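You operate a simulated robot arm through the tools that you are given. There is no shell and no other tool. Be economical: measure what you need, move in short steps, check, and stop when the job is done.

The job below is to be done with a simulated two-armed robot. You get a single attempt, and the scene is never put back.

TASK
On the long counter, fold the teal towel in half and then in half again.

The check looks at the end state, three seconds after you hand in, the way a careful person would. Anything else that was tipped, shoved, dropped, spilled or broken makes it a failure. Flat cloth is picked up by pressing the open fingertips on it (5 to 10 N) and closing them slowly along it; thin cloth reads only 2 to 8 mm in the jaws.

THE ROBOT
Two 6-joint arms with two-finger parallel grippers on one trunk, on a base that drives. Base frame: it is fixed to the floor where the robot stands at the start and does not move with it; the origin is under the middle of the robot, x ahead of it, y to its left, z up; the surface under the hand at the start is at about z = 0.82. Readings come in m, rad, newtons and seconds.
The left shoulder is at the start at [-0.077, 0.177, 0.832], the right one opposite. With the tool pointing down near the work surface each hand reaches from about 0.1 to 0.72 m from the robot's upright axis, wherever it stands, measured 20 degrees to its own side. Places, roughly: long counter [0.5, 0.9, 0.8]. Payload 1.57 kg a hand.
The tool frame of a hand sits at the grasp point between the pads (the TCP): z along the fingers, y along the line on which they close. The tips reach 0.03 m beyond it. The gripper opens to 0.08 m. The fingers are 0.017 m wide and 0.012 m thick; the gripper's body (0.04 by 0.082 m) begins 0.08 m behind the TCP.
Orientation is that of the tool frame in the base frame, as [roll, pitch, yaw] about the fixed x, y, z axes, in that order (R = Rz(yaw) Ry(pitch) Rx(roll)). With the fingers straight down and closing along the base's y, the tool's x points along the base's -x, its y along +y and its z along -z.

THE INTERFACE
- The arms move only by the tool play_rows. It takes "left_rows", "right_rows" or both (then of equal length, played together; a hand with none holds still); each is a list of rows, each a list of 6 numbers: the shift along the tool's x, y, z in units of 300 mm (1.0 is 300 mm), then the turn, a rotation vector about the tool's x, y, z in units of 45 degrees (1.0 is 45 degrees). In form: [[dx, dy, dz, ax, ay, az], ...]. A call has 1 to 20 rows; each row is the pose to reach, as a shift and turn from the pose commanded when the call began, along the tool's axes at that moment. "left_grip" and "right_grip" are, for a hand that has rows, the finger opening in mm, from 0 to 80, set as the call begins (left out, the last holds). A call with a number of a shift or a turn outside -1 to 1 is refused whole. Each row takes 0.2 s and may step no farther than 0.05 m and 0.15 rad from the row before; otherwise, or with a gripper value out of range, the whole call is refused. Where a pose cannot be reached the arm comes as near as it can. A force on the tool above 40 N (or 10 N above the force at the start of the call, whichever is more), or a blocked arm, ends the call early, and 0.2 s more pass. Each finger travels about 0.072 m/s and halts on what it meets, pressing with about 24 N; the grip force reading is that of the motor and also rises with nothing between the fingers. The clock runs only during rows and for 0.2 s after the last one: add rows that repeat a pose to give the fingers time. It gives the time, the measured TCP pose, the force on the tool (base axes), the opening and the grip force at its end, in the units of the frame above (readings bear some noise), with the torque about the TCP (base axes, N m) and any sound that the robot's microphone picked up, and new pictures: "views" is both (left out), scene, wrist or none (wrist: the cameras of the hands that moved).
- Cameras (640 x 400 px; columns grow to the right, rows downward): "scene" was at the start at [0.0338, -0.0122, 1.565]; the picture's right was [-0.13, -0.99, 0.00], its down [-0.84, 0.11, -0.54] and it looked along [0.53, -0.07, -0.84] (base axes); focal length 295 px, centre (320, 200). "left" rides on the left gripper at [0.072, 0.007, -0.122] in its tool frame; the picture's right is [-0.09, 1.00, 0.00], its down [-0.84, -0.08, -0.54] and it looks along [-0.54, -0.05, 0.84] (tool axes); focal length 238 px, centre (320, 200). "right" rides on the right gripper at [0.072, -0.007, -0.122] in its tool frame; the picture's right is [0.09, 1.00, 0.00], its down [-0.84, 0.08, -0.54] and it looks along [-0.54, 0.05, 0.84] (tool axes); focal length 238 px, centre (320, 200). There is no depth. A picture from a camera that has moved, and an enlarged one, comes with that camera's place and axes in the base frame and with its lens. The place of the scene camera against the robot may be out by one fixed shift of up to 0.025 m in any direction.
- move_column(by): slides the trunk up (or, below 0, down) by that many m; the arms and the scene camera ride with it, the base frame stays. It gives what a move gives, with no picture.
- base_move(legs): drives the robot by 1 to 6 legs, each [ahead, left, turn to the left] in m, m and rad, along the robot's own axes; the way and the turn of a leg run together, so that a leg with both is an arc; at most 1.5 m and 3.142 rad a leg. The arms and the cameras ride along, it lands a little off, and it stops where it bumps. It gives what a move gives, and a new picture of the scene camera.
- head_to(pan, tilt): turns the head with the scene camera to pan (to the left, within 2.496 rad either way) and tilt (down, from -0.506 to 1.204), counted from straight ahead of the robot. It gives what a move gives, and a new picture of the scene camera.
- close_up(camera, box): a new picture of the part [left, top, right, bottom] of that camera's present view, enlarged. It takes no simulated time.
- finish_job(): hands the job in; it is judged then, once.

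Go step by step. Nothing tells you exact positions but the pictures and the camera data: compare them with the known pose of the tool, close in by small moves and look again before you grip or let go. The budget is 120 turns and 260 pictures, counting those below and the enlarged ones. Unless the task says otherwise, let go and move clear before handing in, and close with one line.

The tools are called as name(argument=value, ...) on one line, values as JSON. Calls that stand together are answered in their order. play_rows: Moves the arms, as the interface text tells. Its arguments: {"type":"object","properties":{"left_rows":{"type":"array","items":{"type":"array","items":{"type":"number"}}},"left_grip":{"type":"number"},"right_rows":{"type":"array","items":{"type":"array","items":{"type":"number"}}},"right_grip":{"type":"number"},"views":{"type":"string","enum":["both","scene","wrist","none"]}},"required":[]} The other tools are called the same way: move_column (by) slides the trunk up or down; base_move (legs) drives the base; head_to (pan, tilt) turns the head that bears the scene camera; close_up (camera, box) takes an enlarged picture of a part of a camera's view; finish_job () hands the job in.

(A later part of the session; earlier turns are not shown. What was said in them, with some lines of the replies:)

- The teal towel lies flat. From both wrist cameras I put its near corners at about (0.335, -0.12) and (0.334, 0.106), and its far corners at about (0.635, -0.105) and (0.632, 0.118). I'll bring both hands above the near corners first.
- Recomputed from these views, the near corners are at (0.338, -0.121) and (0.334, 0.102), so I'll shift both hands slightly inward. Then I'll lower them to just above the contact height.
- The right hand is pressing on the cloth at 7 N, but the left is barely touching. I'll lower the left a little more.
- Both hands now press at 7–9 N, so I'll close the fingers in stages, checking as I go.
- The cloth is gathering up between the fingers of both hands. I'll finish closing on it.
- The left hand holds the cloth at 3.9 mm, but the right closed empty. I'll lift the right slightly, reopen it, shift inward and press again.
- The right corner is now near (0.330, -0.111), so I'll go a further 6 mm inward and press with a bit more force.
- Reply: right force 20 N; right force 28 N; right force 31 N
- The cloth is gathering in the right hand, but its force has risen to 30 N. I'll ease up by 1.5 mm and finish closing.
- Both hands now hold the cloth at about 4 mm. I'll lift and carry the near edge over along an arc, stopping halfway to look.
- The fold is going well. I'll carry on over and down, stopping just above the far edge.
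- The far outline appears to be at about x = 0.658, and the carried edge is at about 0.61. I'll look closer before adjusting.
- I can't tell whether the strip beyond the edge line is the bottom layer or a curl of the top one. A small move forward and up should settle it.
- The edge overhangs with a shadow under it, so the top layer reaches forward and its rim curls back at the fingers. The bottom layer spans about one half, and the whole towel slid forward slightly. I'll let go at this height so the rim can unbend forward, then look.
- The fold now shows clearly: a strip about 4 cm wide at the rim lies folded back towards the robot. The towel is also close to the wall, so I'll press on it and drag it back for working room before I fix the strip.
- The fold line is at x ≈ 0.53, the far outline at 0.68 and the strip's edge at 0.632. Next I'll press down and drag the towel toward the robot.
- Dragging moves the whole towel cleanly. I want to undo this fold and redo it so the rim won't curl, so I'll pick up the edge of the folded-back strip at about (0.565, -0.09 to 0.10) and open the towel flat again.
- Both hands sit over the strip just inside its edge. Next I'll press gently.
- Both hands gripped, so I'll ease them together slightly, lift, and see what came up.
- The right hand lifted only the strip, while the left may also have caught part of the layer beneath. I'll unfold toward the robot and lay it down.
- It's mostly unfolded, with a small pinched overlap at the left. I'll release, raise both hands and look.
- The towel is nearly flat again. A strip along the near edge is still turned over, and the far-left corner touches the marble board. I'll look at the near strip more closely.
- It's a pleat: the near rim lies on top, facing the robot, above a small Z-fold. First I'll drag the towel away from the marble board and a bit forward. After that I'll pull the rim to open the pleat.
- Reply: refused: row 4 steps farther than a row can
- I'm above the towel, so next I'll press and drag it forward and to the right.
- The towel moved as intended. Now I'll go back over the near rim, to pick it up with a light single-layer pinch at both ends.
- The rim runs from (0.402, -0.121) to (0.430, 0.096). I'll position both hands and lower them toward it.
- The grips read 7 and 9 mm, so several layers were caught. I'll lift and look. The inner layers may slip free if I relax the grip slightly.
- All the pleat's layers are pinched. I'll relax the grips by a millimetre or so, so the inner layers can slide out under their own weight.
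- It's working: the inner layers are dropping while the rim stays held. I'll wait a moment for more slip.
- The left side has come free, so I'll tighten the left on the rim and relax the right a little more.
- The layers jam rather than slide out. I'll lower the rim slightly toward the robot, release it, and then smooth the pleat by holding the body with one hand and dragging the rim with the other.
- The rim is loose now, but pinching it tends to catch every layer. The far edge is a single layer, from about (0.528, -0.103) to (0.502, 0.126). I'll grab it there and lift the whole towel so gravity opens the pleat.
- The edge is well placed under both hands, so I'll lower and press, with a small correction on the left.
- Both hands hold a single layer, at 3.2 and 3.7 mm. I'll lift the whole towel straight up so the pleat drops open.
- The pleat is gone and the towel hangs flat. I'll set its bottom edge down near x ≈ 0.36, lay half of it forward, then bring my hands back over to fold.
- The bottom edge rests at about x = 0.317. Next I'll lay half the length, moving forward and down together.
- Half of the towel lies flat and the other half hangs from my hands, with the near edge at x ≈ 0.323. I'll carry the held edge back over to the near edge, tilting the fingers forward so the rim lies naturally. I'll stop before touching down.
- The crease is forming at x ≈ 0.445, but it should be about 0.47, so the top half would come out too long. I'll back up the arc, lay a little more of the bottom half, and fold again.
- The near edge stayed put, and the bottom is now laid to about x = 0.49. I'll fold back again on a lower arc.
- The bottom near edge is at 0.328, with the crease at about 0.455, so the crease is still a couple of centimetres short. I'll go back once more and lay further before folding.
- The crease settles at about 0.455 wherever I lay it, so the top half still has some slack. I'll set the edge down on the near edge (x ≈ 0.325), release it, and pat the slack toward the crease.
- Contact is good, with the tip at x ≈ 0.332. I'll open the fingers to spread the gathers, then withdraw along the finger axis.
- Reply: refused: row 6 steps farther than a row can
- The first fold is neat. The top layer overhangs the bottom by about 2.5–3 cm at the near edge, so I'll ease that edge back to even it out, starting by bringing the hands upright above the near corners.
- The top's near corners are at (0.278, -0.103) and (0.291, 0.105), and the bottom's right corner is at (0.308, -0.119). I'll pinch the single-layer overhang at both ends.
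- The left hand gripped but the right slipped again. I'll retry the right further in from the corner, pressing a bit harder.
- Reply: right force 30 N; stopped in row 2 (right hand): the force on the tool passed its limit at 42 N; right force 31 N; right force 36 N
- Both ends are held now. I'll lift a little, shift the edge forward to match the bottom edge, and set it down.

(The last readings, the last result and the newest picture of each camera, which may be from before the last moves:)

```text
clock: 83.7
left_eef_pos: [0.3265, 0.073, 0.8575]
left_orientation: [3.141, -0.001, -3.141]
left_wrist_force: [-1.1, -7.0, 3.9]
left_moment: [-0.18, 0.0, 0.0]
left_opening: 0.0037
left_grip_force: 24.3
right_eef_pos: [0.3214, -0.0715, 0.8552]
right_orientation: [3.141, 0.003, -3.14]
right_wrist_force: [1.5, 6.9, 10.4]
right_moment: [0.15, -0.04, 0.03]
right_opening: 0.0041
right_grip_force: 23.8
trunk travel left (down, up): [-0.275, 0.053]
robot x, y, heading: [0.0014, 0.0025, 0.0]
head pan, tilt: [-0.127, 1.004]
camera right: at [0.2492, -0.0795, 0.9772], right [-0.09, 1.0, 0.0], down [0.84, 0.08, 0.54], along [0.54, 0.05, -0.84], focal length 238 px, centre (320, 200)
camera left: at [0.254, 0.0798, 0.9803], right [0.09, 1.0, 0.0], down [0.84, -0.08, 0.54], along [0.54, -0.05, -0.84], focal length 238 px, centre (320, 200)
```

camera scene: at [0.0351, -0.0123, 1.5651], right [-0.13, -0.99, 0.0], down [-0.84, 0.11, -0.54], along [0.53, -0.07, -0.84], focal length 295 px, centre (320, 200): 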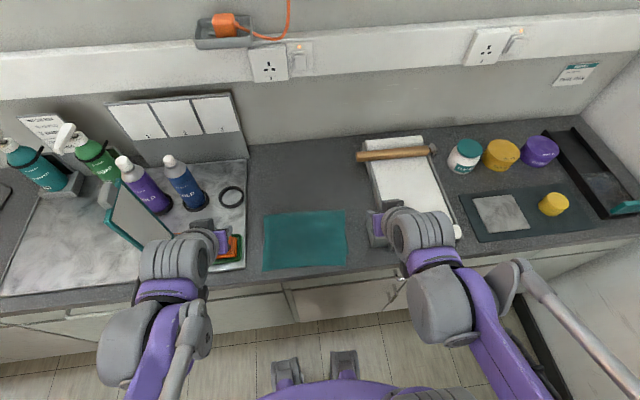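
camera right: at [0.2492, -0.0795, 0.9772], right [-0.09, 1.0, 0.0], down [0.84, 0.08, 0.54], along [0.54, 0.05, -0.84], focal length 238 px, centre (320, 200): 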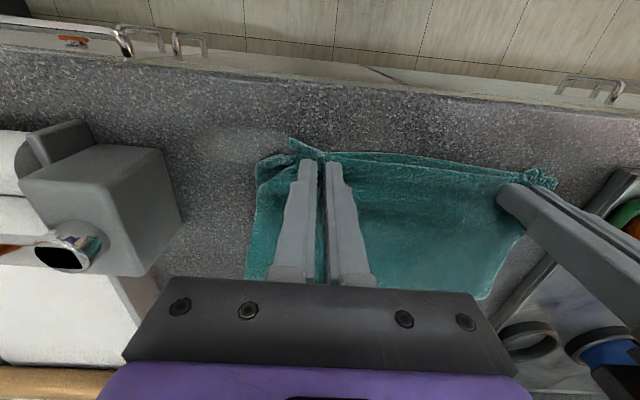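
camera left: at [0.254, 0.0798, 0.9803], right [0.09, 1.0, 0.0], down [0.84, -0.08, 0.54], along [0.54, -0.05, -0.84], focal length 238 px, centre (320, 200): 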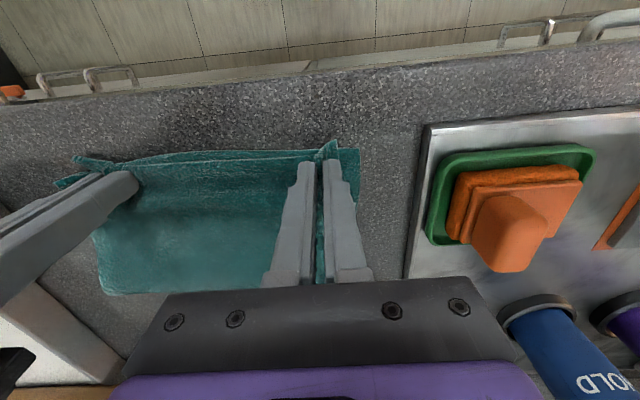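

The edges are now nearly aligned. I'll open the fingers, spreading the gathers, then lift off and look.

play_rows(left_rows=[[0, 0, -0.004, 0, 0, 0], [0, 0, -0.004, 0, 0, 0], [0, 0, -0.06, 0, 0, 0], [0, 0, -0.15, 0, 0, 0], [0, 0.05, -0.28, 0, 0, 0], [0, 0.15, -0.38, 0, 0, 0], [0, 0.28, -0.42, 0, 0, 0]], right_rows=[[0, 0, -0.006, 0, 0, 0], [0, 0, -0.006, 0, 0, 0], [0, 0, -0.06, 0, 0, 0], [0, 0, -0.15, 0, 0, 0], [0, -0.05, -0.28, 0, 0, 0], [0, -0.15, -0.38, 0, 0, 0], [0, -0.28, -0.42, 0, 0, 0]], left_grip=24, right_grip=24, views="wrist")

close_up(camera="scene", box=[220, 170, 370, 290])

```text
clock: 85.3
left_eef_pos: [0.3249, 0.1584, 0.9833]
left_orientation: [-3.141, 0.001, -3.141]
left_wrist_force: [-0.3, 0.7, -0.5]
left_moment: [-0.01, 0.02, -0.02]
left_opening: 0.0241
left_grip_force: 0.1
right_eef_pos: [0.3203, -0.1579, 0.9824]
right_orientation: [3.142, 0.0, 3.142]
right_wrist_force: [-0.5, -0.8, -0.4]
right_moment: [-0.01, 0.02, 0.02]
right_opening: 0.0241
right_grip_force: 0.1
trunk travel left (down, up): [-0.275, 0.053]
robot x, y, heading: [0.0002, 0.0012, 0.007]
head pan, tilt: [-0.127, 1.004]
camera right: at [0.249, -0.1643, 1.1028], right [-0.09, 1.0, 0.0], down [0.84, 0.08, 0.54], along [0.54, 0.05, -0.84], focal length 238 px, centre (320, 200)
camera left: at [0.2533, 0.1641, 1.1067], right [0.09, 1.0, 0.0], down [0.84, -0.08, 0.54], along [0.54, -0.05, -0.84], focal length 238 px, centre (320, 200)
```

right: 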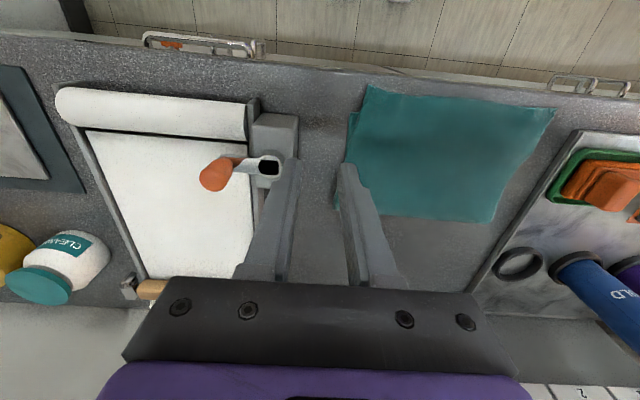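
left: 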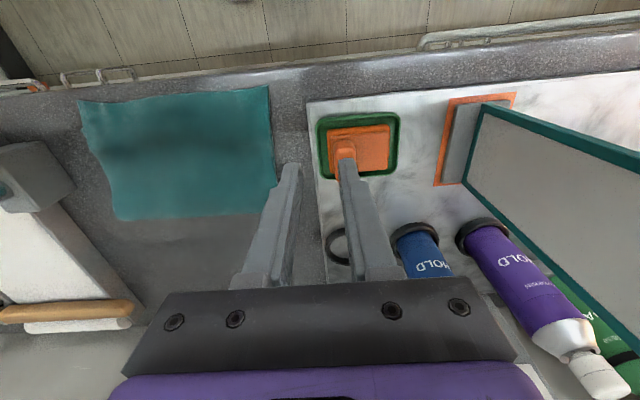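

```text
3.33 times, centred on (295, 230) of scene
camera zoom: at [0.0337, -0.0122, 1.565], right [-0.13, -0.99, 0.0], down [-0.84, 0.11, -0.54], along [0.53, -0.07, -0.84], focal length 984 px, centre (403, 100)
```

zoom: 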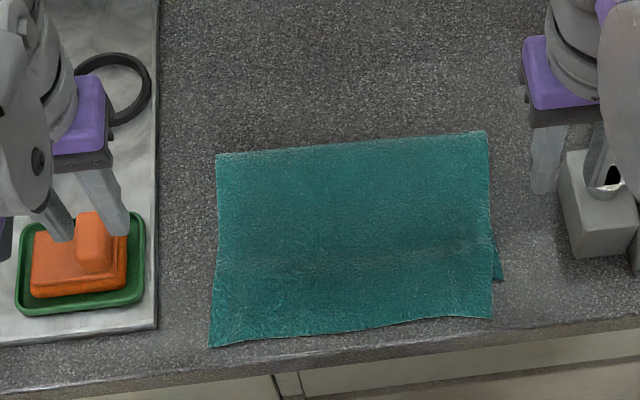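

The cloth springs back to where it was, so the halves differ by about 1.5 cm per side. That's acceptable, because the crease itself is straight. Next I'll press and drag the towel away from the counter edge to make room for the second fold.

play_rows(left_rows=[[-0.06, -0.1, 0, 0, 0, 0], [-0.12, -0.2, 0, 0, 0, 0], [-0.183, -0.31, 0.05, 0, 0, 0], [-0.183, -0.31, 0.17, 0, 0, 0], [-0.183, -0.31, 0.29, 0, 0, 0], [-0.183, -0.31, 0.38, 0, 0, 0], [-0.183, -0.31, 0.41, 0, 0, 0], [-0.183, -0.31, 0.424, 0, 0, 0]], right_rows=[[-0.06, 0.09, 0, 0, 0, 0], [-0.12, 0.18, 0, 0, 0, 0], [-0.2, 0.277, 0.05, 0, 0, 0], [-0.2, 0.277, 0.17, 0, 0, 0], [-0.2, 0.277, 0.29, 0, 0, 0], [-0.2, 0.277, 0.38, 0, 0, 0], [-0.2, 0.277, 0.405, 0, 0, 0], [-0.2, 0.277, 0.421, 0, 0, 0]], left_grip=50, right_grip=50, views="none")

```text
clock: 87.1
left_eef_pos: [0.3813, 0.0646, 0.8562]
left_orientation: [3.141, 0.001, 3.141]
left_wrist_force: [1.2, -0.5, 7.0]
left_moment: [-0.1, -0.04, 0.03]
left_opening: 0.0499
left_grip_force: 0.1
right_eef_pos: [0.3816, -0.0724, 0.8562]
right_orientation: [3.141, 0.002, -3.141]
right_wrist_force: [2.2, 0.6, 6.4]
right_moment: [-0.01, -0.04, 0.0]
right_opening: 0.0499
right_grip_force: 0.0
trunk travel left (down, up): [-0.275, 0.053]
robot x, y, heading: [0.0005, 0.0005, 0.0]
head pan, tilt: [-0.127, 1.004]
```

play_rows(left_rows=[[-0.03, 0, 0, 0, 0, 0], [-0.08, 0, 0, 0, 0, 0], [-0.13, 0, 0, 0, 0, 0], [-0.18, 0, 0, 0, 0, 0], [-0.207, 0, 0, 0, 0, 0], [-0.207, 0, -0.1, 0, 0, 0], [-0.207, 0.05, -0.25, 0, 0, 0], [-0.207, 0.15, -0.35, 0, 0, 0]], right_rows=[[-0.035, 0, 0, 0, 0, 0], [-0.09, 0, 0, 0, 0, 0], [-0.145, 0, 0, 0, 0, 0], [-0.2, 0, 0, 0, 0, 0], [-0.233, 0, 0, 0, 0, 0], [-0.233, 0, -0.1, 0, 0, 0], [-0.233, -0.05, -0.25, 0, 0, 0], [-0.233, -0.15, -0.35, 0, 0, 0]], views="wrist")

close_up(camera="scene", box=[220, 160, 370, 280])

```text
clock: 88.9
left_eef_pos: [0.4447, 0.1083, 0.9604]
left_orientation: [-3.141, 0.001, -3.141]
left_wrist_force: [0.1, -0.3, -0.2]
left_moment: [-0.01, 0.03, -0.01]
left_opening: 0.05
left_grip_force: 0.0
right_eef_pos: [0.4509, -0.1181, 0.9625]
right_orientation: [3.14, -0.001, -3.141]
right_wrist_force: [-1.1, 0.4, -0.1]
right_moment: [0.04, 0.01, -0.02]
right_opening: 0.0501
right_grip_force: 0.1
trunk travel left (down, up): [-0.275, 0.053]
robot x, y, heading: [-0.0008, 0.0009, -0.001]
head pan, tilt: [-0.127, 1.004]
camera right: at [0.379, -0.1253, 1.082], right [-0.09, 1.0, 0.0], down [0.84, 0.08, 0.54], along [0.54, 0.05, -0.84], focal length 238 px, centre (320, 200)
camera left: at [0.3721, 0.1153, 1.0839], right [0.09, 1.0, 0.0], down [0.84, -0.08, 0.54], along [0.54, -0.05, -0.84], focal length 238 px, centre (320, 200)
```

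right: 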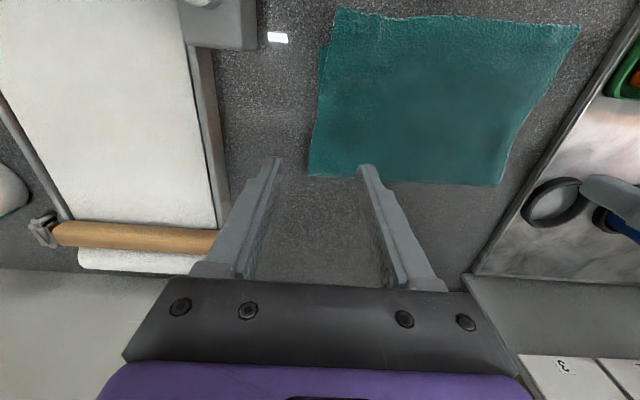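
left: 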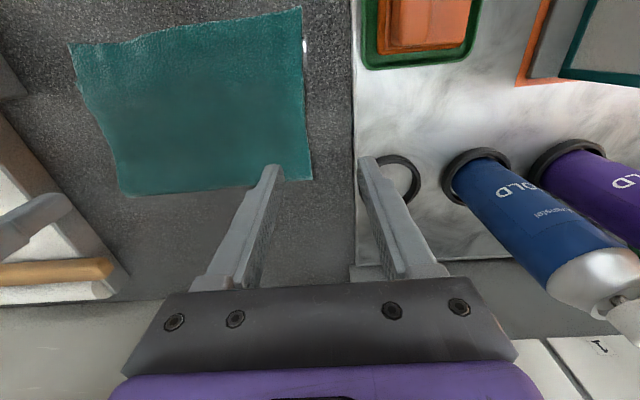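

```text
3.33 times, centred on (295, 220) of scene
camera zoom: at [0.0334, -0.0123, 1.565], right [-0.13, -0.99, 0.0], down [-0.84, 0.11, -0.54], along [0.53, -0.07, -0.84], focal length 984 px, centre (403, 133)
```

zoom: 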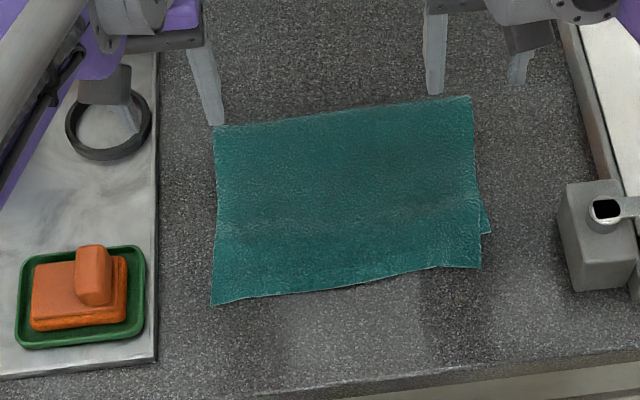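

The stack now runs from x ≈ 0.345 to the crease at ≈ 0.507. For the second fold I'll take the crease edge at both ends, both layers, and carry it to the near edge.

play_rows(left_rows=[[-0.08, -0.06, 0, 0, 0, 0], [-0.168, -0.128, 0.03, 0, 0, 0], [-0.168, -0.128, 0.15, 0, 0, 0], [-0.168, -0.128, 0.25, 0, 0, 0], [-0.168, -0.128, 0.318, 0, 0, 0]], right_rows=[[-0.08, 0.04, 0, 0, 0, 0], [-0.16, 0.08, 0.03, 0, 0, 0], [-0.16, 0.08, 0.15, 0, 0, 0], [-0.16, 0.08, 0.25, 0, 0, 0], [-0.16, 0.08, 0.325, 0, 0, 0]], left_grip=28, right_grip=28, views="wrist")

```text
clock: 90.1
left_eef_pos: [0.4942, 0.0711, 0.8644]
left_orientation: [3.142, 0.001, 3.14]
left_wrist_force: [-0.5, -0.8, 1.3]
left_moment: [-0.02, 0.0, -0.02]
left_opening: 0.0283
left_grip_force: 0.1
right_eef_pos: [0.5001, -0.0923, 0.8635]
right_orientation: [-3.14, -0.001, -3.141]
right_wrist_force: [0.6, -0.1, 1.5]
right_moment: [0.01, 0.01, -0.02]
right_opening: 0.0279
right_grip_force: 0.1
trunk travel left (down, up): [-0.275, 0.053]
robot x, y, heading: [0.003, -0.0004, 0.004]
head pan, tilt: [-0.127, 1.004]
camera right: at [0.4284, -0.1002, 0.9842], right [-0.09, 1.0, 0.0], down [0.84, 0.08, 0.54], along [0.54, 0.05, -0.84], focal length 238 px, centre (320, 200)
camera left: at [0.4225, 0.0773, 0.9879], right [0.09, 1.0, 0.0], down [0.84, -0.08, 0.54], along [0.54, -0.05, -0.84], focal length 238 px, centre (320, 200)
```

right: 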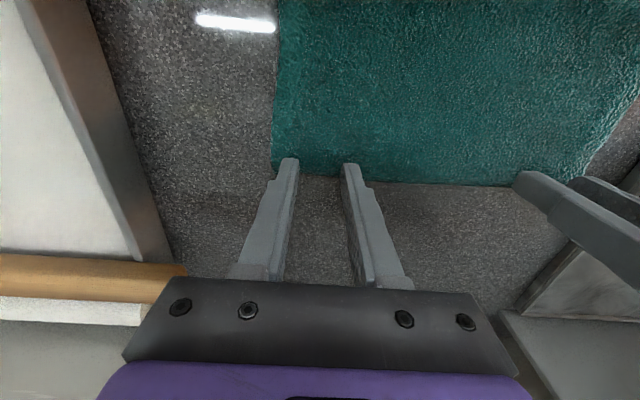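
left: 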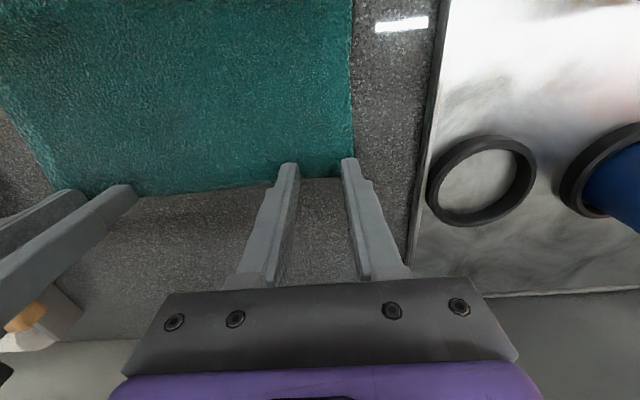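

I need small corrections: the left hand 12 mm inward, the right 3 mm back. Then I'll press.

play_rows(left_rows=[[0.003, -0.04, 0.01, 0, 0, 0], [0.003, -0.04, 0.02, 0, 0, 0], [0.003, -0.04, 0.027, 0, 0, 0], [0.003, -0.04, 0.029, 0, 0, 0]], right_rows=[[0.01, 0.01, 0.01, 0, 0, 0], [0.01, 0.01, 0.018, 0, 0, 0], [0.01, 0.01, 0.024, 0, 0, 0], [0.01, 0.01, 0.027, 0, 0, 0]], views="none")

```text
clock: 91.1
left_eef_pos: [0.4911, 0.0592, 0.8574]
left_orientation: [3.141, 0.0, -3.141]
left_wrist_force: [-0.2, -0.6, 4.2]
left_moment: [-0.03, -0.03, -0.01]
left_opening: 0.0278
left_grip_force: 0.0
right_eef_pos: [0.4963, -0.0905, 0.8557]
right_orientation: [-3.141, 0.0, -3.141]
right_wrist_force: [2.3, 1.9, 6.1]
right_moment: [0.01, 0.01, 0.06]
right_opening: 0.0276
right_grip_force: 0.0
trunk travel left (down, up): [-0.275, 0.053]
robot x, y, heading: [0.0015, -0.0012, 0.002]
head pan, tilt: [-0.127, 1.004]
```

play_rows(left_rows=[[0, 0, 0.003, 0, 0, 0], [0, 0, 0.004, 0, 0, 0]], right_rows=[[0, 0, 0.002, 0, 0, 0], [0, 0, 0.003, 0, 0, 0]], left_grip=21, right_grip=21, views="none")

play_rows(left_rows=[[0, 0, 0, 0, 0, 0], [0, 0, 0, 0, 0, 0]], right_rows=[[0, 0, 0, 0, 0, 0], [0, 0, 0, 0, 0, 0]], left_grip=14, right_grip=14, views="none")

play_rows(left_rows=[[0, 0, 0, 0, 0, 0], [0, 0, 0, 0, 0, 0]], right_rows=[[0, 0, 0, 0, 0, 0], [0, 0, 0, 0, 0, 0]], left_grip=7, right_grip=7, views="none")

play_rows(left_rows=[[0, 0, 0, 0, 0, 0], [0, 0, 0, 0, 0, 0], [0, 0, 0, 0, 0, 0]], right_rows=[[0, 0, 0, 0, 0, 0], [0, 0, 0, 0, 0, 0], [0, 0, 0, 0, 0, 0]], left_grip=0, right_grip=0, views="wrist")

```text
clock: 91.7
left_eef_pos: [0.4919, 0.0593, 0.8557]
left_orientation: [-3.141, 0.002, 3.141]
left_wrist_force: [-0.1, -1.5, 8.2]
left_moment: [0.01, 0.0, 0.02]
left_opening: 0.0209
left_grip_force: 0.2
right_eef_pos: [0.4945, -0.0901, 0.8565]
right_orientation: [-3.141, 0.003, -3.14]
right_wrist_force: [2.6, 1.9, 10.9]
right_moment: [0.02, -0.02, 0.0]
right_opening: 0.0205
right_grip_force: 0.0
trunk travel left (down, up): [-0.275, 0.053]
robot x, y, heading: [0.0006, 0.0011, 0.005]
head pan, tilt: [-0.127, 1.004]
```

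```text
clock: 92.3
left_eef_pos: [0.4926, 0.0587, 0.8553]
left_orientation: [-3.141, 0.001, 3.141]
left_wrist_force: [-0.1, -2.7, 9.9]
left_moment: [-0.07, 0.03, -0.01]
left_opening: 0.0145
left_grip_force: 0.3
right_eef_pos: [0.495, -0.0914, 0.8551]
right_orientation: [3.141, 0.001, -3.141]
right_wrist_force: [0.2, 2.1, 12.3]
right_moment: [0.05, -0.01, 0.0]
right_opening: 0.0147
right_grip_force: 3.7
trunk travel left (down, up): [-0.275, 0.053]
robot x, y, heading: [0.0015, -0.0007, -0.004]
head pan, tilt: [-0.127, 1.004]
```

```text
clock: 92.9
left_eef_pos: [0.4916, 0.0583, 0.8561]
left_orientation: [3.141, 0.002, 3.142]
left_wrist_force: [0.6, -3.4, 10.6]
left_moment: [-0.14, 0.04, 0.0]
left_opening: 0.0072
left_grip_force: 6.9
right_eef_pos: [0.4965, -0.0915, 0.8551]
right_orientation: [3.14, 0.002, -3.14]
right_wrist_force: [0.6, 5.1, 12.9]
right_moment: [0.06, 0.02, -0.01]
right_opening: 0.0102
right_grip_force: 4.4
trunk travel left (down, up): [-0.275, 0.053]
robot x, y, heading: [0.0018, 0.0039, -0.003]
head pan, tilt: [-0.127, 1.004]
```

```text
clock: 93.7
left_eef_pos: [0.4923, 0.0586, 0.8552]
left_orientation: [3.141, 0.002, 3.141]
left_wrist_force: [-1.2, -6.0, 10.5]
left_moment: [-0.18, -0.01, -0.08]
left_opening: 0.0041
left_grip_force: 24.1
right_eef_pos: [0.4956, -0.0914, 0.8556]
right_orientation: [-3.141, 0.001, -3.14]
right_wrist_force: [-0.3, 6.3, 14.2]
right_moment: [0.14, 0.02, -0.03]
right_opening: 0.0062
right_grip_force: 24.1
trunk travel left (down, up): [-0.275, 0.053]
robot x, y, heading: [0.0013, 0.0019, -0.0]
head pan, tilt: [-0.127, 1.004]
camera right: at [0.4231, -0.0981, 0.9762], right [-0.09, 1.0, 0.0], down [0.84, 0.08, 0.54], along [0.54, 0.05, -0.84], focal length 238 px, centre (320, 200)
camera left: at [0.4197, 0.0652, 0.9789], right [0.09, 1.0, 0.0], down [0.84, -0.08, 0.54], along [0.54, -0.05, -0.84], focal length 238 px, centre (320, 200)
```

right: 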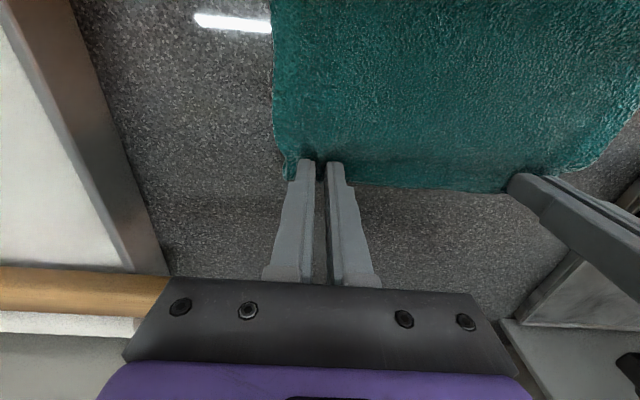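
left: 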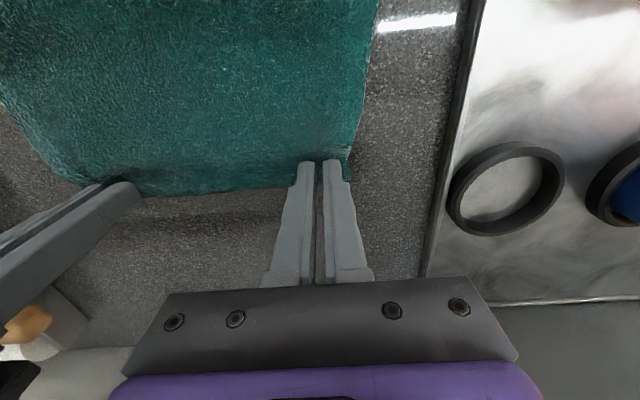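

Both hands have the crease edge. I'll carry it over to the near edge, tilting the fingers as before, and stop just above.

play_rows(left_rows=[[0.008, 0, -0.055, 0, 0, 0], [0.028, 0, -0.115, 0, -0.089, 0], [0.068, 0.005, -0.172, 0, -0.2, 0], [0.122, 0.01, -0.208, 0, -0.311, 0], [0.188, 0.015, -0.225, 0, -0.422, 0], [0.262, 0.02, -0.218, 0, -0.533, 0], [0.335, 0.025, -0.192, 0, -0.644, 0], [0.408, 0.03, -0.155, 0, -0.733, 0], [0.475, 0.03, -0.108, 0, -0.8, 0], [0.515, 0.03, -0.068, 0, -0.844, 0]], right_rows=[[0.008, 0, -0.055, 0, 0, 0], [0.028, 0, -0.115, 0, -0.089, 0], [0.068, 0.005, -0.172, 0, -0.2, 0], [0.122, 0.01, -0.208, 0, -0.311, 0], [0.188, 0.015, -0.225, 0, -0.422, 0], [0.262, 0.02, -0.218, 0, -0.533, 0], [0.335, 0.025, -0.192, 0, -0.644, 0], [0.408, 0.03, -0.155, 0, -0.733, 0], [0.475, 0.03, -0.108, 0, -0.8, 0], [0.515, 0.03, -0.068, 0, -0.844, 0]], views="wrist")

close_up(camera="scene", box=[220, 150, 370, 270])

```text
clock: 95.9
left_eef_pos: [0.3388, 0.0675, 0.8757]
left_orientation: [-3.141, 0.666, 3.141]
left_wrist_force: [0.1, -6.1, -0.2]
left_moment: [-0.12, 0.04, -0.12]
left_opening: 0.003
left_grip_force: 23.6
right_eef_pos: [0.3417, -0.0818, 0.875]
right_orientation: [3.141, 0.664, 3.141]
right_wrist_force: [0.0, 5.7, -0.6]
right_moment: [0.17, 0.0, 0.07]
right_opening: 0.0057
right_grip_force: 24.3
trunk travel left (down, up): [-0.275, 0.053]
robot x, y, heading: [-0.0008, -0.0015, -0.002]
head pan, tilt: [-0.127, 1.004]
camera right: at [0.21, -0.0893, 0.9256], right [-0.07, 1.0, -0.06], down [0.33, 0.08, 0.94], along [0.94, 0.05, -0.33], focal length 238 px, centre (320, 200)
camera left: at [0.2064, 0.0738, 0.9281], right [0.07, 1.0, 0.06], down [0.32, -0.08, 0.94], along [0.94, -0.05, -0.33], focal length 238 px, centre (320, 200)
```

right: 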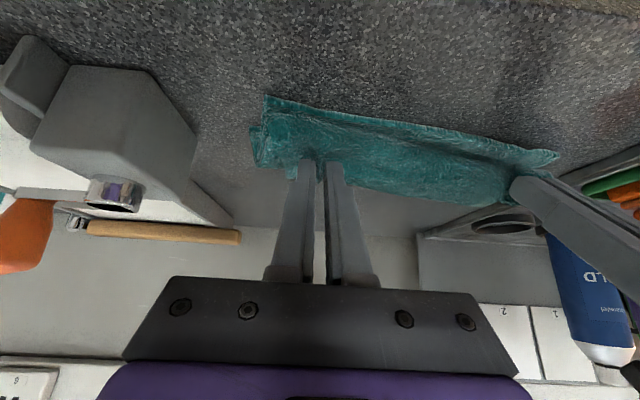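
left: 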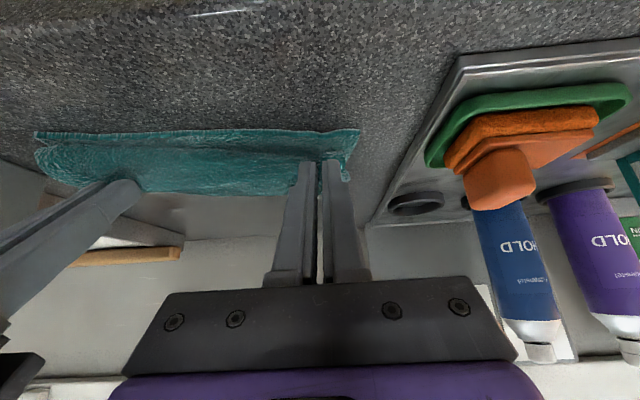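

```text
3.33 times, centred on (295, 210) of scene
camera zoom: at [0.034, -0.0122, 1.5651], right [-0.13, -0.99, 0.0], down [-0.84, 0.11, -0.54], along [0.53, -0.07, -0.84], focal length 984 px, centre (403, 167)
```

zoom: 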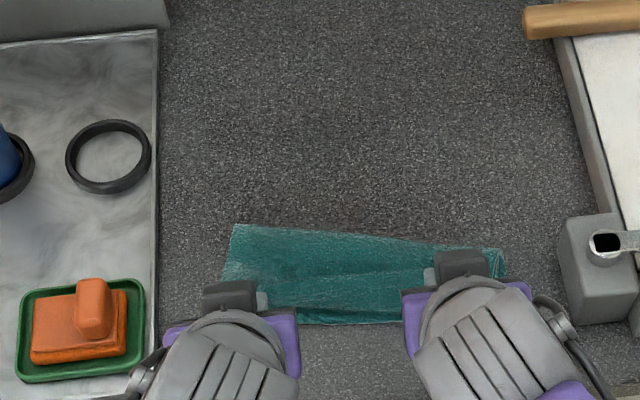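

The towel rotated slightly: its near edge now runs from (0.323, -0.119) to (0.355, 0.097). I'll bring the right hand further back to match, then lower both.

play_rows(left_rows=[[0, 0, 0, 0, 0, 0], [0, 0, 0, 0, 0, 0], [0.01, 0, 0.015, 0, 0, 0], [0.029, 0, 0.037, 0, 0, 0]], right_rows=[[0.03, 0, -0.023, 0, 0, 0], [0.058, 0, -0.045, 0, 0, 0], [0.07, 0, -0.03, 0, 0, 0], [0.087, 0, -0.008, 0, 0, 0]], views="wrist")

close_up(camera="scene", box=[220, 150, 370, 270])

```text
clock: 96.9
left_eef_pos: [0.3384, 0.0677, 0.8622]
left_orientation: [-3.14, 0.664, -3.141]
left_wrist_force: [-1.9, -8.5, 0.5]
left_moment: [-0.17, 0.06, -0.23]
left_opening: 0.0028
left_grip_force: 24.1
right_eef_pos: [0.3209, -0.0831, 0.8613]
right_orientation: [3.14, 0.666, -3.141]
right_wrist_force: [3.1, 7.0, 16.4]
right_moment: [0.2, -0.24, 0.14]
right_opening: 0.0054
right_grip_force: 24.0
trunk travel left (down, up): [-0.275, 0.053]
robot x, y, heading: [-0.0008, -0.0042, 0.005]
head pan, tilt: [-0.127, 1.004]
camera right: at [0.1883, -0.0888, 0.9122], right [-0.07, 1.0, -0.06], down [0.32, 0.08, 0.94], along [0.94, 0.05, -0.33], focal length 238 px, centre (320, 200)
camera left: at [0.206, 0.074, 0.9149], right [0.07, 1.0, 0.06], down [0.32, -0.08, 0.94], along [0.94, -0.05, -0.33], focal length 238 px, centre (320, 200)
```

right: 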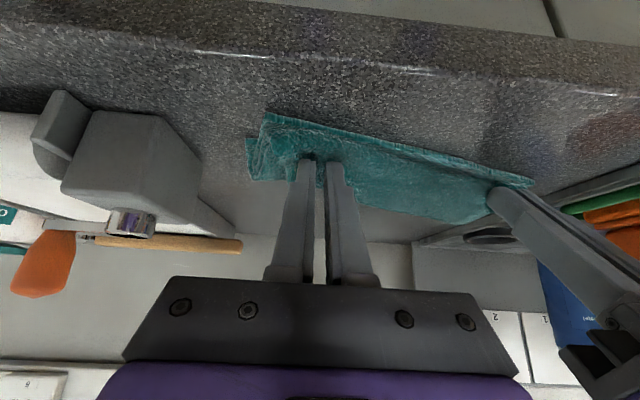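
left: 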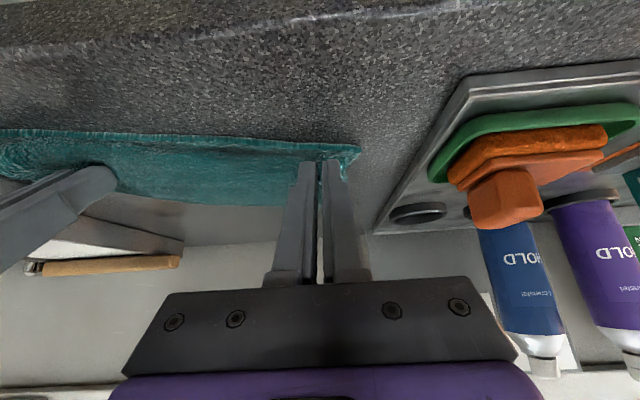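

```text
3.33 times, centred on (295, 210) of scene
camera zoom: at [0.033, -0.0122, 1.5653], right [-0.13, -0.99, 0.0], down [-0.84, 0.11, -0.54], along [0.53, -0.07, -0.84], focal length 984 px, centre (403, 167)
```

zoom: 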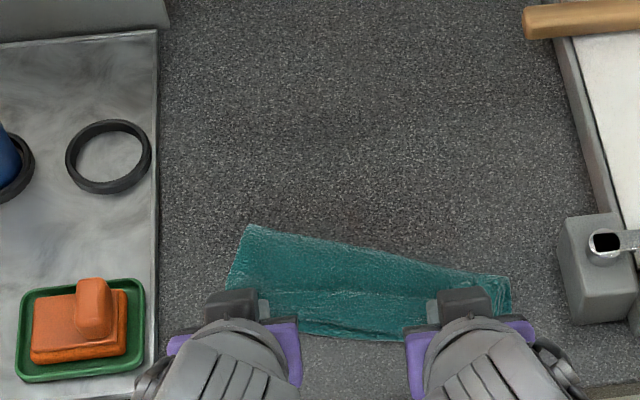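

The right side drags the whole stack along. I'll release here, withdraw along the fingers, and look at the result.

play_rows(left_rows=[[0.005, 0, 0.006, 0, 0, 0], [0.005, 0, 0.006, 0, 0, 0], [0, 0, -0.03, 0, 0, 0], [0, 0, -0.1, 0, 0, 0], [0, 0, -0.2, 0, 0, 0], [-0.05, 0.05, -0.3, 0, 0, 0], [-0.13, 0.14, -0.3, 0, 0, 0], [-0.22, 0.23, -0.3, 0, 0, 0], [-0.3, 0.32, -0.3, 0, 0, 0]], right_rows=[[-0.003, 0, -0.005, 0, 0, 0], [-0.003, 0, -0.005, 0, 0, 0], [0, 0, -0.03, 0, 0, 0], [0, 0, -0.1, 0, 0, 0], [0, 0, -0.2, 0, 0, 0], [-0.05, -0.05, -0.3, 0, 0, 0], [-0.13, -0.14, -0.3, 0, 0, 0], [-0.22, -0.23, -0.3, 0, 0, 0], [-0.3, -0.32, -0.3, 0, 0, 0]], left_grip=22, right_grip=22, views="none")

close_up(camera="scene", box=[220, 170, 370, 290])

```text
clock: 98.9
left_eef_pos: [0.3552, 0.164, 0.9868]
left_orientation: [3.141, 0.662, -3.141]
left_wrist_force: [-0.1, 0.2, -0.6]
left_moment: [-0.02, -0.03, 0.01]
left_opening: 0.022
left_grip_force: 0.1
right_eef_pos: [0.3357, -0.1777, 0.9873]
right_orientation: [3.141, 0.665, -3.141]
right_wrist_force: [0.7, -0.5, -0.6]
right_moment: [-0.01, 0.02, -0.03]
right_opening: 0.0222
right_grip_force: 0.1
trunk travel left (down, up): [-0.275, 0.053]
robot x, y, heading: [-0.0022, -0.0001, 0.002]
head pan, tilt: [-0.127, 1.004]
```

```text
3.33 times, centred on (295, 230) of scene
camera zoom: at [0.0352, -0.0121, 1.5651], right [-0.13, -0.99, 0.0], down [-0.84, 0.11, -0.54], along [0.53, -0.07, -0.84], focal length 984 px, centre (403, 100)
```

zoom: 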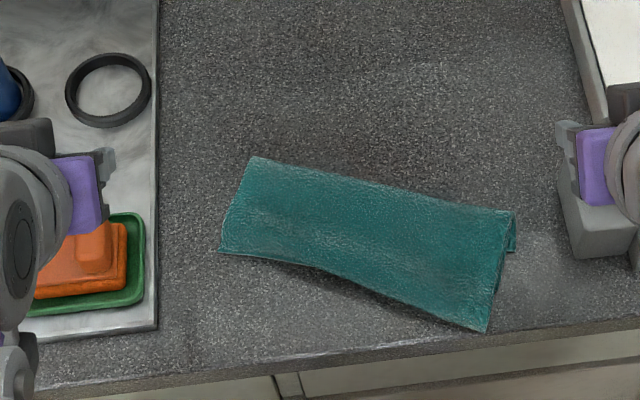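

The strip folded decently but it's rotated, about 0.23 × 0.10 m. I'll look closer at the edges from the wrist cameras.

close_up(camera="left", box=[0, 0, 320, 200])

close_up(camera="right", box=[320, 0, 640, 200])

close_up(camera="scene", box=[265, 200, 350, 260])

```text
2.00 times, centred on (160, 100) of left
camera zoom: at [0.2228, 0.1709, 1.0409], right [0.07, 1.0, 0.06], down [0.33, -0.08, 0.94], along [0.94, -0.05, -0.33], focal length 477 px, centre (640, 400)
```

zoom: 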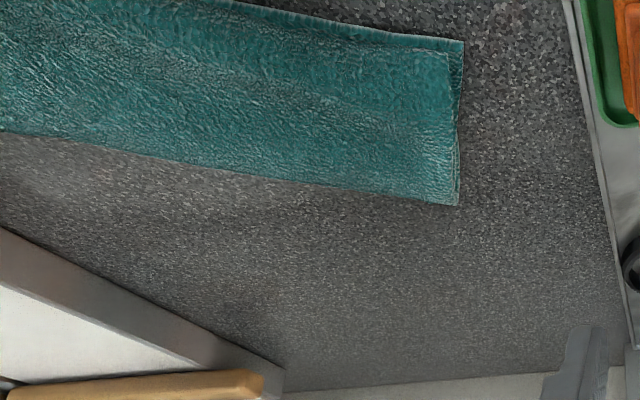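

```text
2.00 times, centred on (480, 100) of right
camera zoom: at [0.2042, -0.1845, 1.0382], right [-0.07, 1.0, -0.06], down [0.33, 0.08, 0.94], along [0.94, 0.05, -0.33], focal length 477 px, centre (0, 400)
```

zoom: 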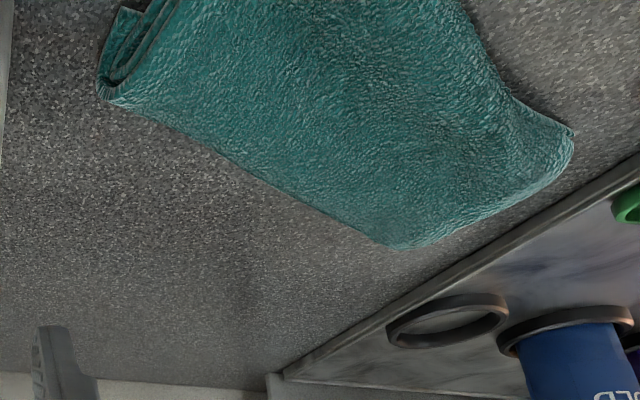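

```text
6.67 times, centred on (308, 230) of scene
camera zoom: at [0.0352, -0.0121, 1.5651], right [-0.13, -0.99, 0.0], down [-0.84, 0.11, -0.54], along [0.53, -0.07, -0.84], focal length 1968 px, centre (403, 0)
```

zoom: 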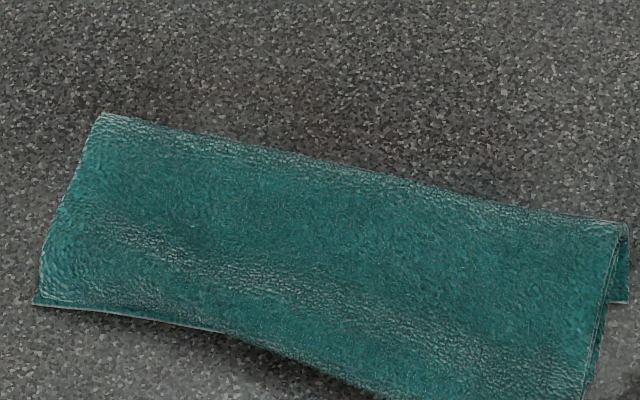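

play_rows(left_rows=[[0.02, -0.02, 0.01, 0, 0.13, 0], [0.04, -0.04, 0.02, 0, 0.26, 0], [0.06, -0.06, 0.03, 0, 0.39, 0], [0.08, -0.08, 0.04, 0, 0.52, 0], [0.1, -0.1, 0.05, 0, 0.65, 0], [0.115, -0.11, 0.067, 0, 0.76, 0], [0.115, -0.11, 0.067, 0, 0.844, 0]], right_rows=[[0.02, 0.02, 0.01, 0, 0.13, 0], [0.04, 0.04, 0.02, 0, 0.26, 0], [0.06, 0.06, 0.03, 0, 0.39, 0], [0.09, 0.08, 0.04, 0, 0.52, 0], [0.12, 0.1, 0.04, 0, 0.65, 0], [0.144, 0.12, 0.044, 0, 0.76, 0], [0.144, 0.12, 0.044, 0, 0.844, 0]], views="wrist")

```text
clock: 100.5
left_eef_pos: [0.3399, 0.1297, 0.9511]
left_orientation: [3.141, -0.002, -3.142]
left_wrist_force: [-0.1, -0.5, 0.4]
left_moment: [-0.05, 0.0, -0.01]
left_opening: 0.022
left_grip_force: 0.0
right_eef_pos: [0.3109, -0.142, 0.9502]
right_orientation: [3.141, -0.001, -3.14]
right_wrist_force: [-0.1, 0.1, 0.0]
right_moment: [0.02, 0.01, 0.01]
right_opening: 0.0222
right_grip_force: 0.0
trunk travel left (down, up): [-0.275, 0.053]
robot x, y, heading: [0.001, -0.0006, -0.002]
head pan, tilt: [-0.127, 1.004]
camera right: at [0.2384, -0.1488, 1.0709], right [-0.09, 1.0, 0.0], down [0.84, 0.08, 0.54], along [0.54, 0.05, -0.84], focal length 238 px, centre (320, 200)
camera left: at [0.2678, 0.1373, 1.0737], right [0.09, 1.0, 0.0], down [0.84, -0.08, 0.54], along [0.54, -0.05, -0.84], focal length 238 px, centre (320, 200)
```

right: 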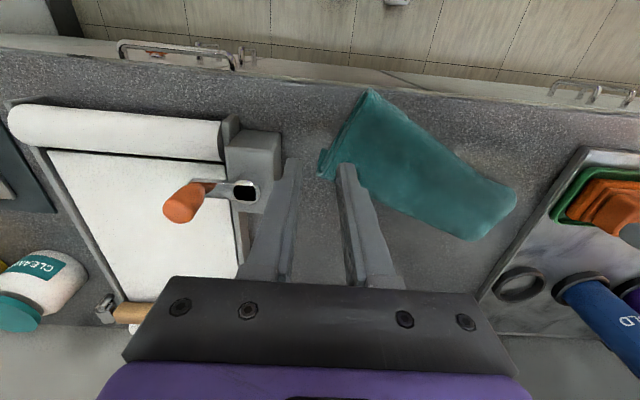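
left: 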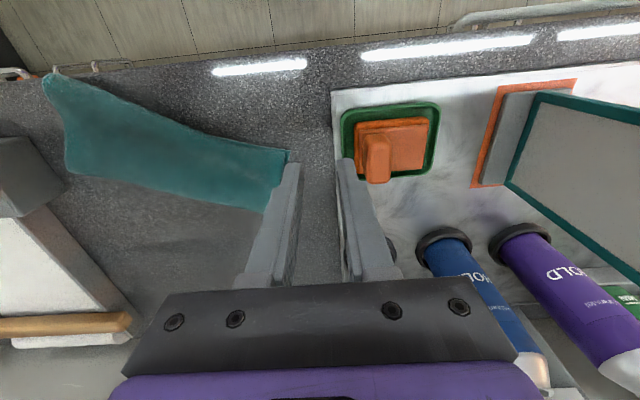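

The footprint is about 0.21 × 0.09 m, roughly a quarter of the original, so the double fold holds. The right end lies close to the counter's edge, so I'll press both ends flat and move it inward, straightening it.

play_rows(left_rows=[[-0.08, -0.1, 0, 0, 0, 0], [-0.14, -0.18, 0.05, 0, 0, 0], [-0.184, -0.249, 0.13, 0, 0, 0], [-0.184, -0.249, 0.2, 0, 0, 0], [-0.184, -0.249, 0.25, 0, 0, 0], [-0.184, -0.249, 0.277, 0, 0, 0]], right_rows=[[-0.02, 0.06, 0, 0, 0, 0], [-0.047, 0.12, 0.05, 0, 0, 0], [-0.047, 0.19, 0.13, 0, 0, 0], [-0.047, 0.19, 0.2, 0, 0, 0], [-0.047, 0.19, 0.25, 0, 0, 0], [-0.047, 0.19, 0.274, 0, 0, 0]], left_grip=30, right_grip=30, views="wrist")

```text
clock: 101.9
left_eef_pos: [0.3938, 0.0561, 0.8674]
left_orientation: [-3.141, -0.001, -3.141]
left_wrist_force: [0.3, 0.0, 0.9]
left_moment: [-0.04, 0.01, -0.02]
left_opening: 0.03
left_grip_force: 0.1
right_eef_pos: [0.3244, -0.0849, 0.8683]
right_orientation: [-3.141, -0.001, 3.141]
right_wrist_force: [0.1, 0.1, 0.2]
right_moment: [-0.03, 0.01, 0.04]
right_opening: 0.0298
right_grip_force: 0.0
trunk travel left (down, up): [-0.275, 0.053]
robot x, y, heading: [0.001, -0.0008, 0.0]
head pan, tilt: [-0.127, 1.004]
camera right: at [0.2518, -0.0918, 0.9888], right [-0.09, 1.0, 0.0], down [0.84, 0.08, 0.54], along [0.54, 0.05, -0.84], focal length 238 px, centre (320, 200)
camera left: at [0.3222, 0.0626, 0.9898], right [0.09, 1.0, 0.0], down [0.84, -0.08, 0.54], along [0.54, -0.05, -0.84], focal length 238 px, centre (320, 200)
```

right: 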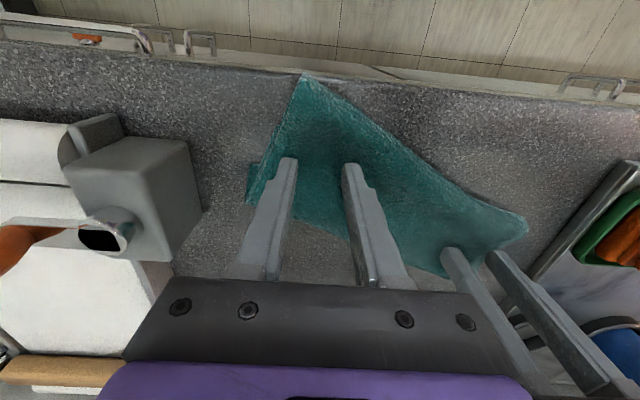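
left: 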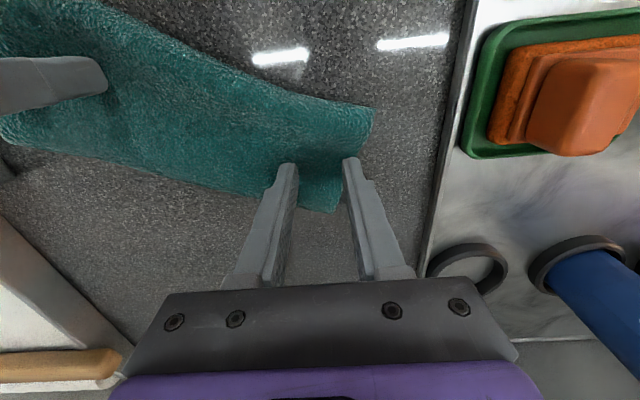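

play_rows(left_rows=[[0.04, -0.02, 0.005, 0, 0, 0], [0.04, -0.02, 0.015, 0, 0, 0], [0.04, -0.02, 0.022, 0, 0, 0]], right_rows=[[0.01, 0, 0.008, 0, 0, 0], [0.01, 0, 0.018, 0, 0, 0], [0.01, 0, 0.025, 0, 0, 0]], views="none")

```text
clock: 102.7
left_eef_pos: [0.3826, 0.0508, 0.8615]
left_orientation: [-3.14, 0.003, 3.141]
left_wrist_force: [0.6, 0.2, 8.6]
left_moment: [-0.03, -0.01, 0.0]
left_opening: 0.0296
left_grip_force: 0.2
right_eef_pos: [0.3199, -0.0848, 0.8603]
right_orientation: [3.141, 0.0, -3.141]
right_wrist_force: [1.0, -0.9, 4.2]
right_moment: [-0.03, -0.05, 0.01]
right_opening: 0.0298
right_grip_force: 0.2
trunk travel left (down, up): [-0.275, 0.053]
robot x, y, heading: [-0.0017, 0.002, -0.0]
head pan, tilt: [-0.127, 1.004]
```

Contact on both ends is good. I'll rotate and shift the strip as a rigid piece.

play_rows(left_rows=[[-0.013, 0, 0, 0, 0, -0.102], [-0.027, 0, 0, 0, 0, -0.204], [-0.04, 0, 0, 0, 0, -0.306], [-0.053, 0, 0, 0, 0, -0.408], [-0.067, 0, 0, 0, 0, -0.51], [-0.067, 0, 0, 0, 0, -0.51]], right_rows=[[-0.049, -0.014, 0, 0, 0, -0.102], [-0.1, -0.026, 0, 0, 0, -0.204], [-0.153, -0.035, 0, 0, 0, -0.306], [-0.205, -0.041, 0, 0, 0, -0.408], [-0.258, -0.044, 0, 0, 0, -0.51], [-0.258, -0.044, 0, 0, 0, -0.51]], views="none")

play_rows(left_rows=[[0, 0, -0.1, 0, 0, 0], [0, 0.05, -0.23, 0, 0, 0], [0, 0.15, -0.33, 0, 0, 0], [0.05, 0.28, -0.38, 0, 0, 0]], right_rows=[[0, 0, -0.1, 0, 0, 0], [0, -0.05, -0.23, 0, 0, 0], [0.02, -0.12, -0.34, 0, 0, 0], [0.1, -0.2, -0.4, 0, 0, 0]], views="wrist")

close_up(camera="scene", box=[220, 160, 370, 280])

```text
clock: 104.1
left_eef_pos: [0.4021, 0.0496, 0.8616]
left_orientation: [-3.14, 0.002, -2.739]
left_wrist_force: [-0.4, -0.6, 7.3]
left_moment: [-0.03, 0.02, -0.03]
left_opening: 0.0294
left_grip_force: 0.0
right_eef_pos: [0.3971, -0.098, 0.8604]
right_orientation: [-3.14, 0.002, -2.738]
right_wrist_force: [-0.6, 0.0, 4.9]
right_moment: [-0.05, -0.01, 0.0]
right_opening: 0.0298
right_grip_force: 0.1
trunk travel left (down, up): [-0.275, 0.053]
robot x, y, heading: [-0.0039, -0.0023, -0.0]
head pan, tilt: [-0.127, 1.004]
```

```text
clock: 105.1
left_eef_pos: [0.3534, 0.1215, 0.9757]
left_orientation: [-3.141, 0.001, -2.74]
left_wrist_force: [0.5, -1.4, 0.7]
left_moment: [0.01, -0.04, 0.0]
left_opening: 0.03
left_grip_force: 0.2
right_eef_pos: [0.3913, -0.1647, 0.9806]
right_orientation: [3.141, 0.001, -2.742]
right_wrist_force: [-0.4, -0.9, 0.7]
right_moment: [-0.01, -0.03, 0.04]
right_opening: 0.0301
right_grip_force: 0.1
trunk travel left (down, up): [-0.275, 0.053]
robot x, y, heading: [-0.0025, -0.0026, -0.001]
head pan, tilt: [-0.127, 1.004]
camera right: at [0.3274, -0.1995, 1.1004], right [-0.47, 0.88, 0.0], down [0.74, 0.4, 0.54], along [0.48, 0.26, -0.84], focal length 238 px, centre (320, 200)
camera left: at [0.2843, 0.0992, 1.0987], right [-0.3, 0.95, 0.0], down [0.8, 0.26, 0.54], along [0.52, 0.16, -0.84], focal length 238 px, centre (320, 200)
```

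right: 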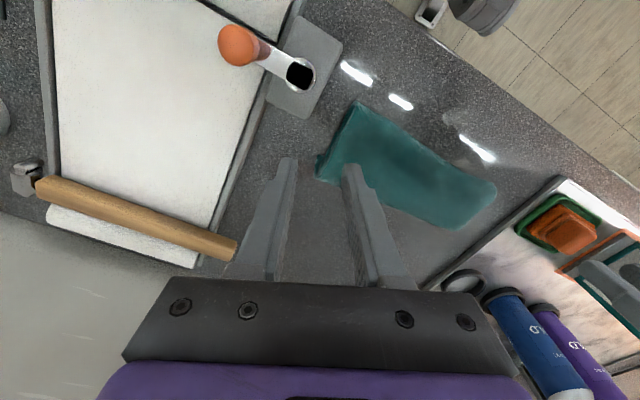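
left: 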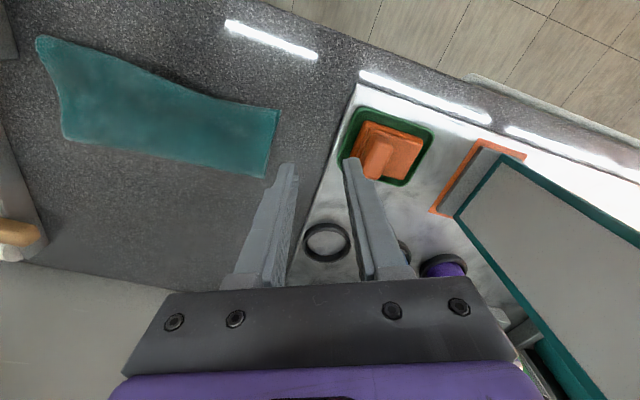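

```text
3.33 times, centred on (295, 220) of scene
camera zoom: at [0.031, -0.0123, 1.565], right [-0.13, -0.99, 0.0], down [-0.84, 0.11, -0.54], along [0.53, -0.07, -0.84], focal length 984 px, centre (403, 133)
```

zoom: 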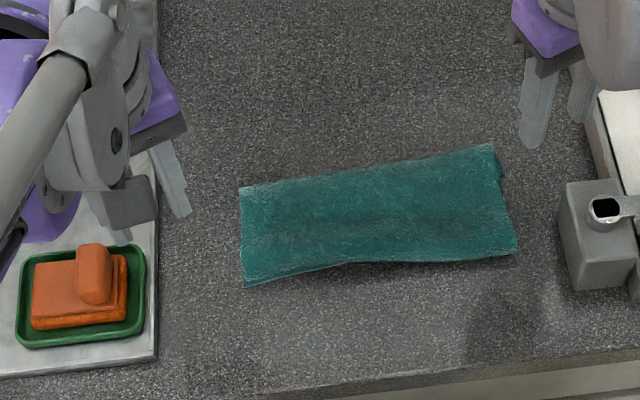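

The towel is now a neat four-layer strip, well inside the counter. I'll raise the hands clear and take a last look.

play_rows(left_rows=[[0, 0, -0.1, 0, 0, 0], [0, 0, -0.2, 0, 0, 0.1], [0, 0, -0.3, 0, 0, 0.2]], right_rows=[[0, 0, -0.1, 0, 0, 0], [0, 0, -0.2, 0, 0, 0.1], [0, -0.05, -0.3, 0, 0, 0.2]], views="scene")

close_up(camera="scene", box=[230, 170, 360, 260])

```text
clock: 105.9
left_eef_pos: [0.3542, 0.1213, 1.0646]
left_orientation: [3.142, 0.0, -2.9]
left_wrist_force: [-0.1, -0.2, 0.1]
left_moment: [0.02, 0.0, -0.01]
left_opening: 0.0302
left_grip_force: 0.2
right_eef_pos: [0.3992, -0.1803, 1.0704]
right_orientation: [-3.14, 0.0, -2.899]
right_wrist_force: [0.6, -0.5, -0.4]
right_moment: [-0.01, 0.03, 0.04]
right_opening: 0.03
right_grip_force: 0.1
trunk travel left (down, up): [-0.275, 0.053]
robot x, y, heading: [0.0002, -0.0004, 0.005]
head pan, tilt: [-0.127, 1.004]
camera scene: at [0.0339, -0.0126, 1.5651], right [-0.13, -0.99, 0.0], down [-0.84, 0.11, -0.54], along [0.53, -0.07, -0.84], focal length 295 px, centre (320, 200)
```

scene: 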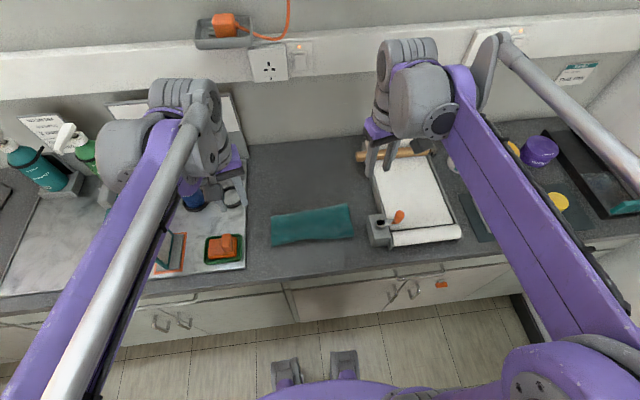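

```text
4.44 times, centred on (295, 215) of scene
camera zoom: at [0.0339, -0.0126, 1.5651], right [-0.13, -0.99, 0.0], down [-0.84, 0.11, -0.54], along [0.53, -0.07, -0.84], focal length 1312 px, centre (431, 133)
```

zoom: 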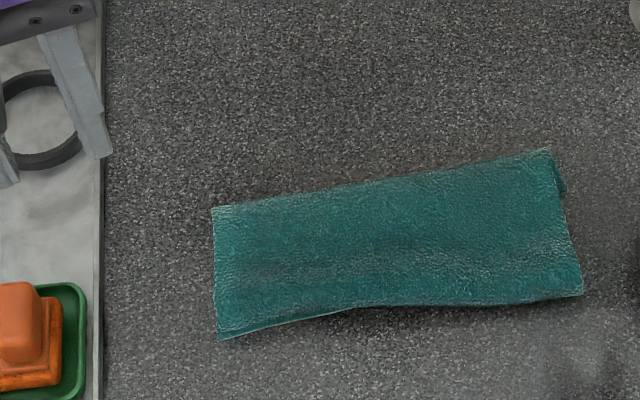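

The towel lies folded in half twice, hands are clear, and I see nothing else disturbed on the counter. Handing in.

finish_job()

```text
The job is handed in.
```

The teal towel is folded in half and in half again: a four-layer strip of about 0.22 × 0.09 m on the long counter. The halves of the first fold differ by up to 3 cm, hidden inside the fold. Nothing else appeared disturbed in the last picture.
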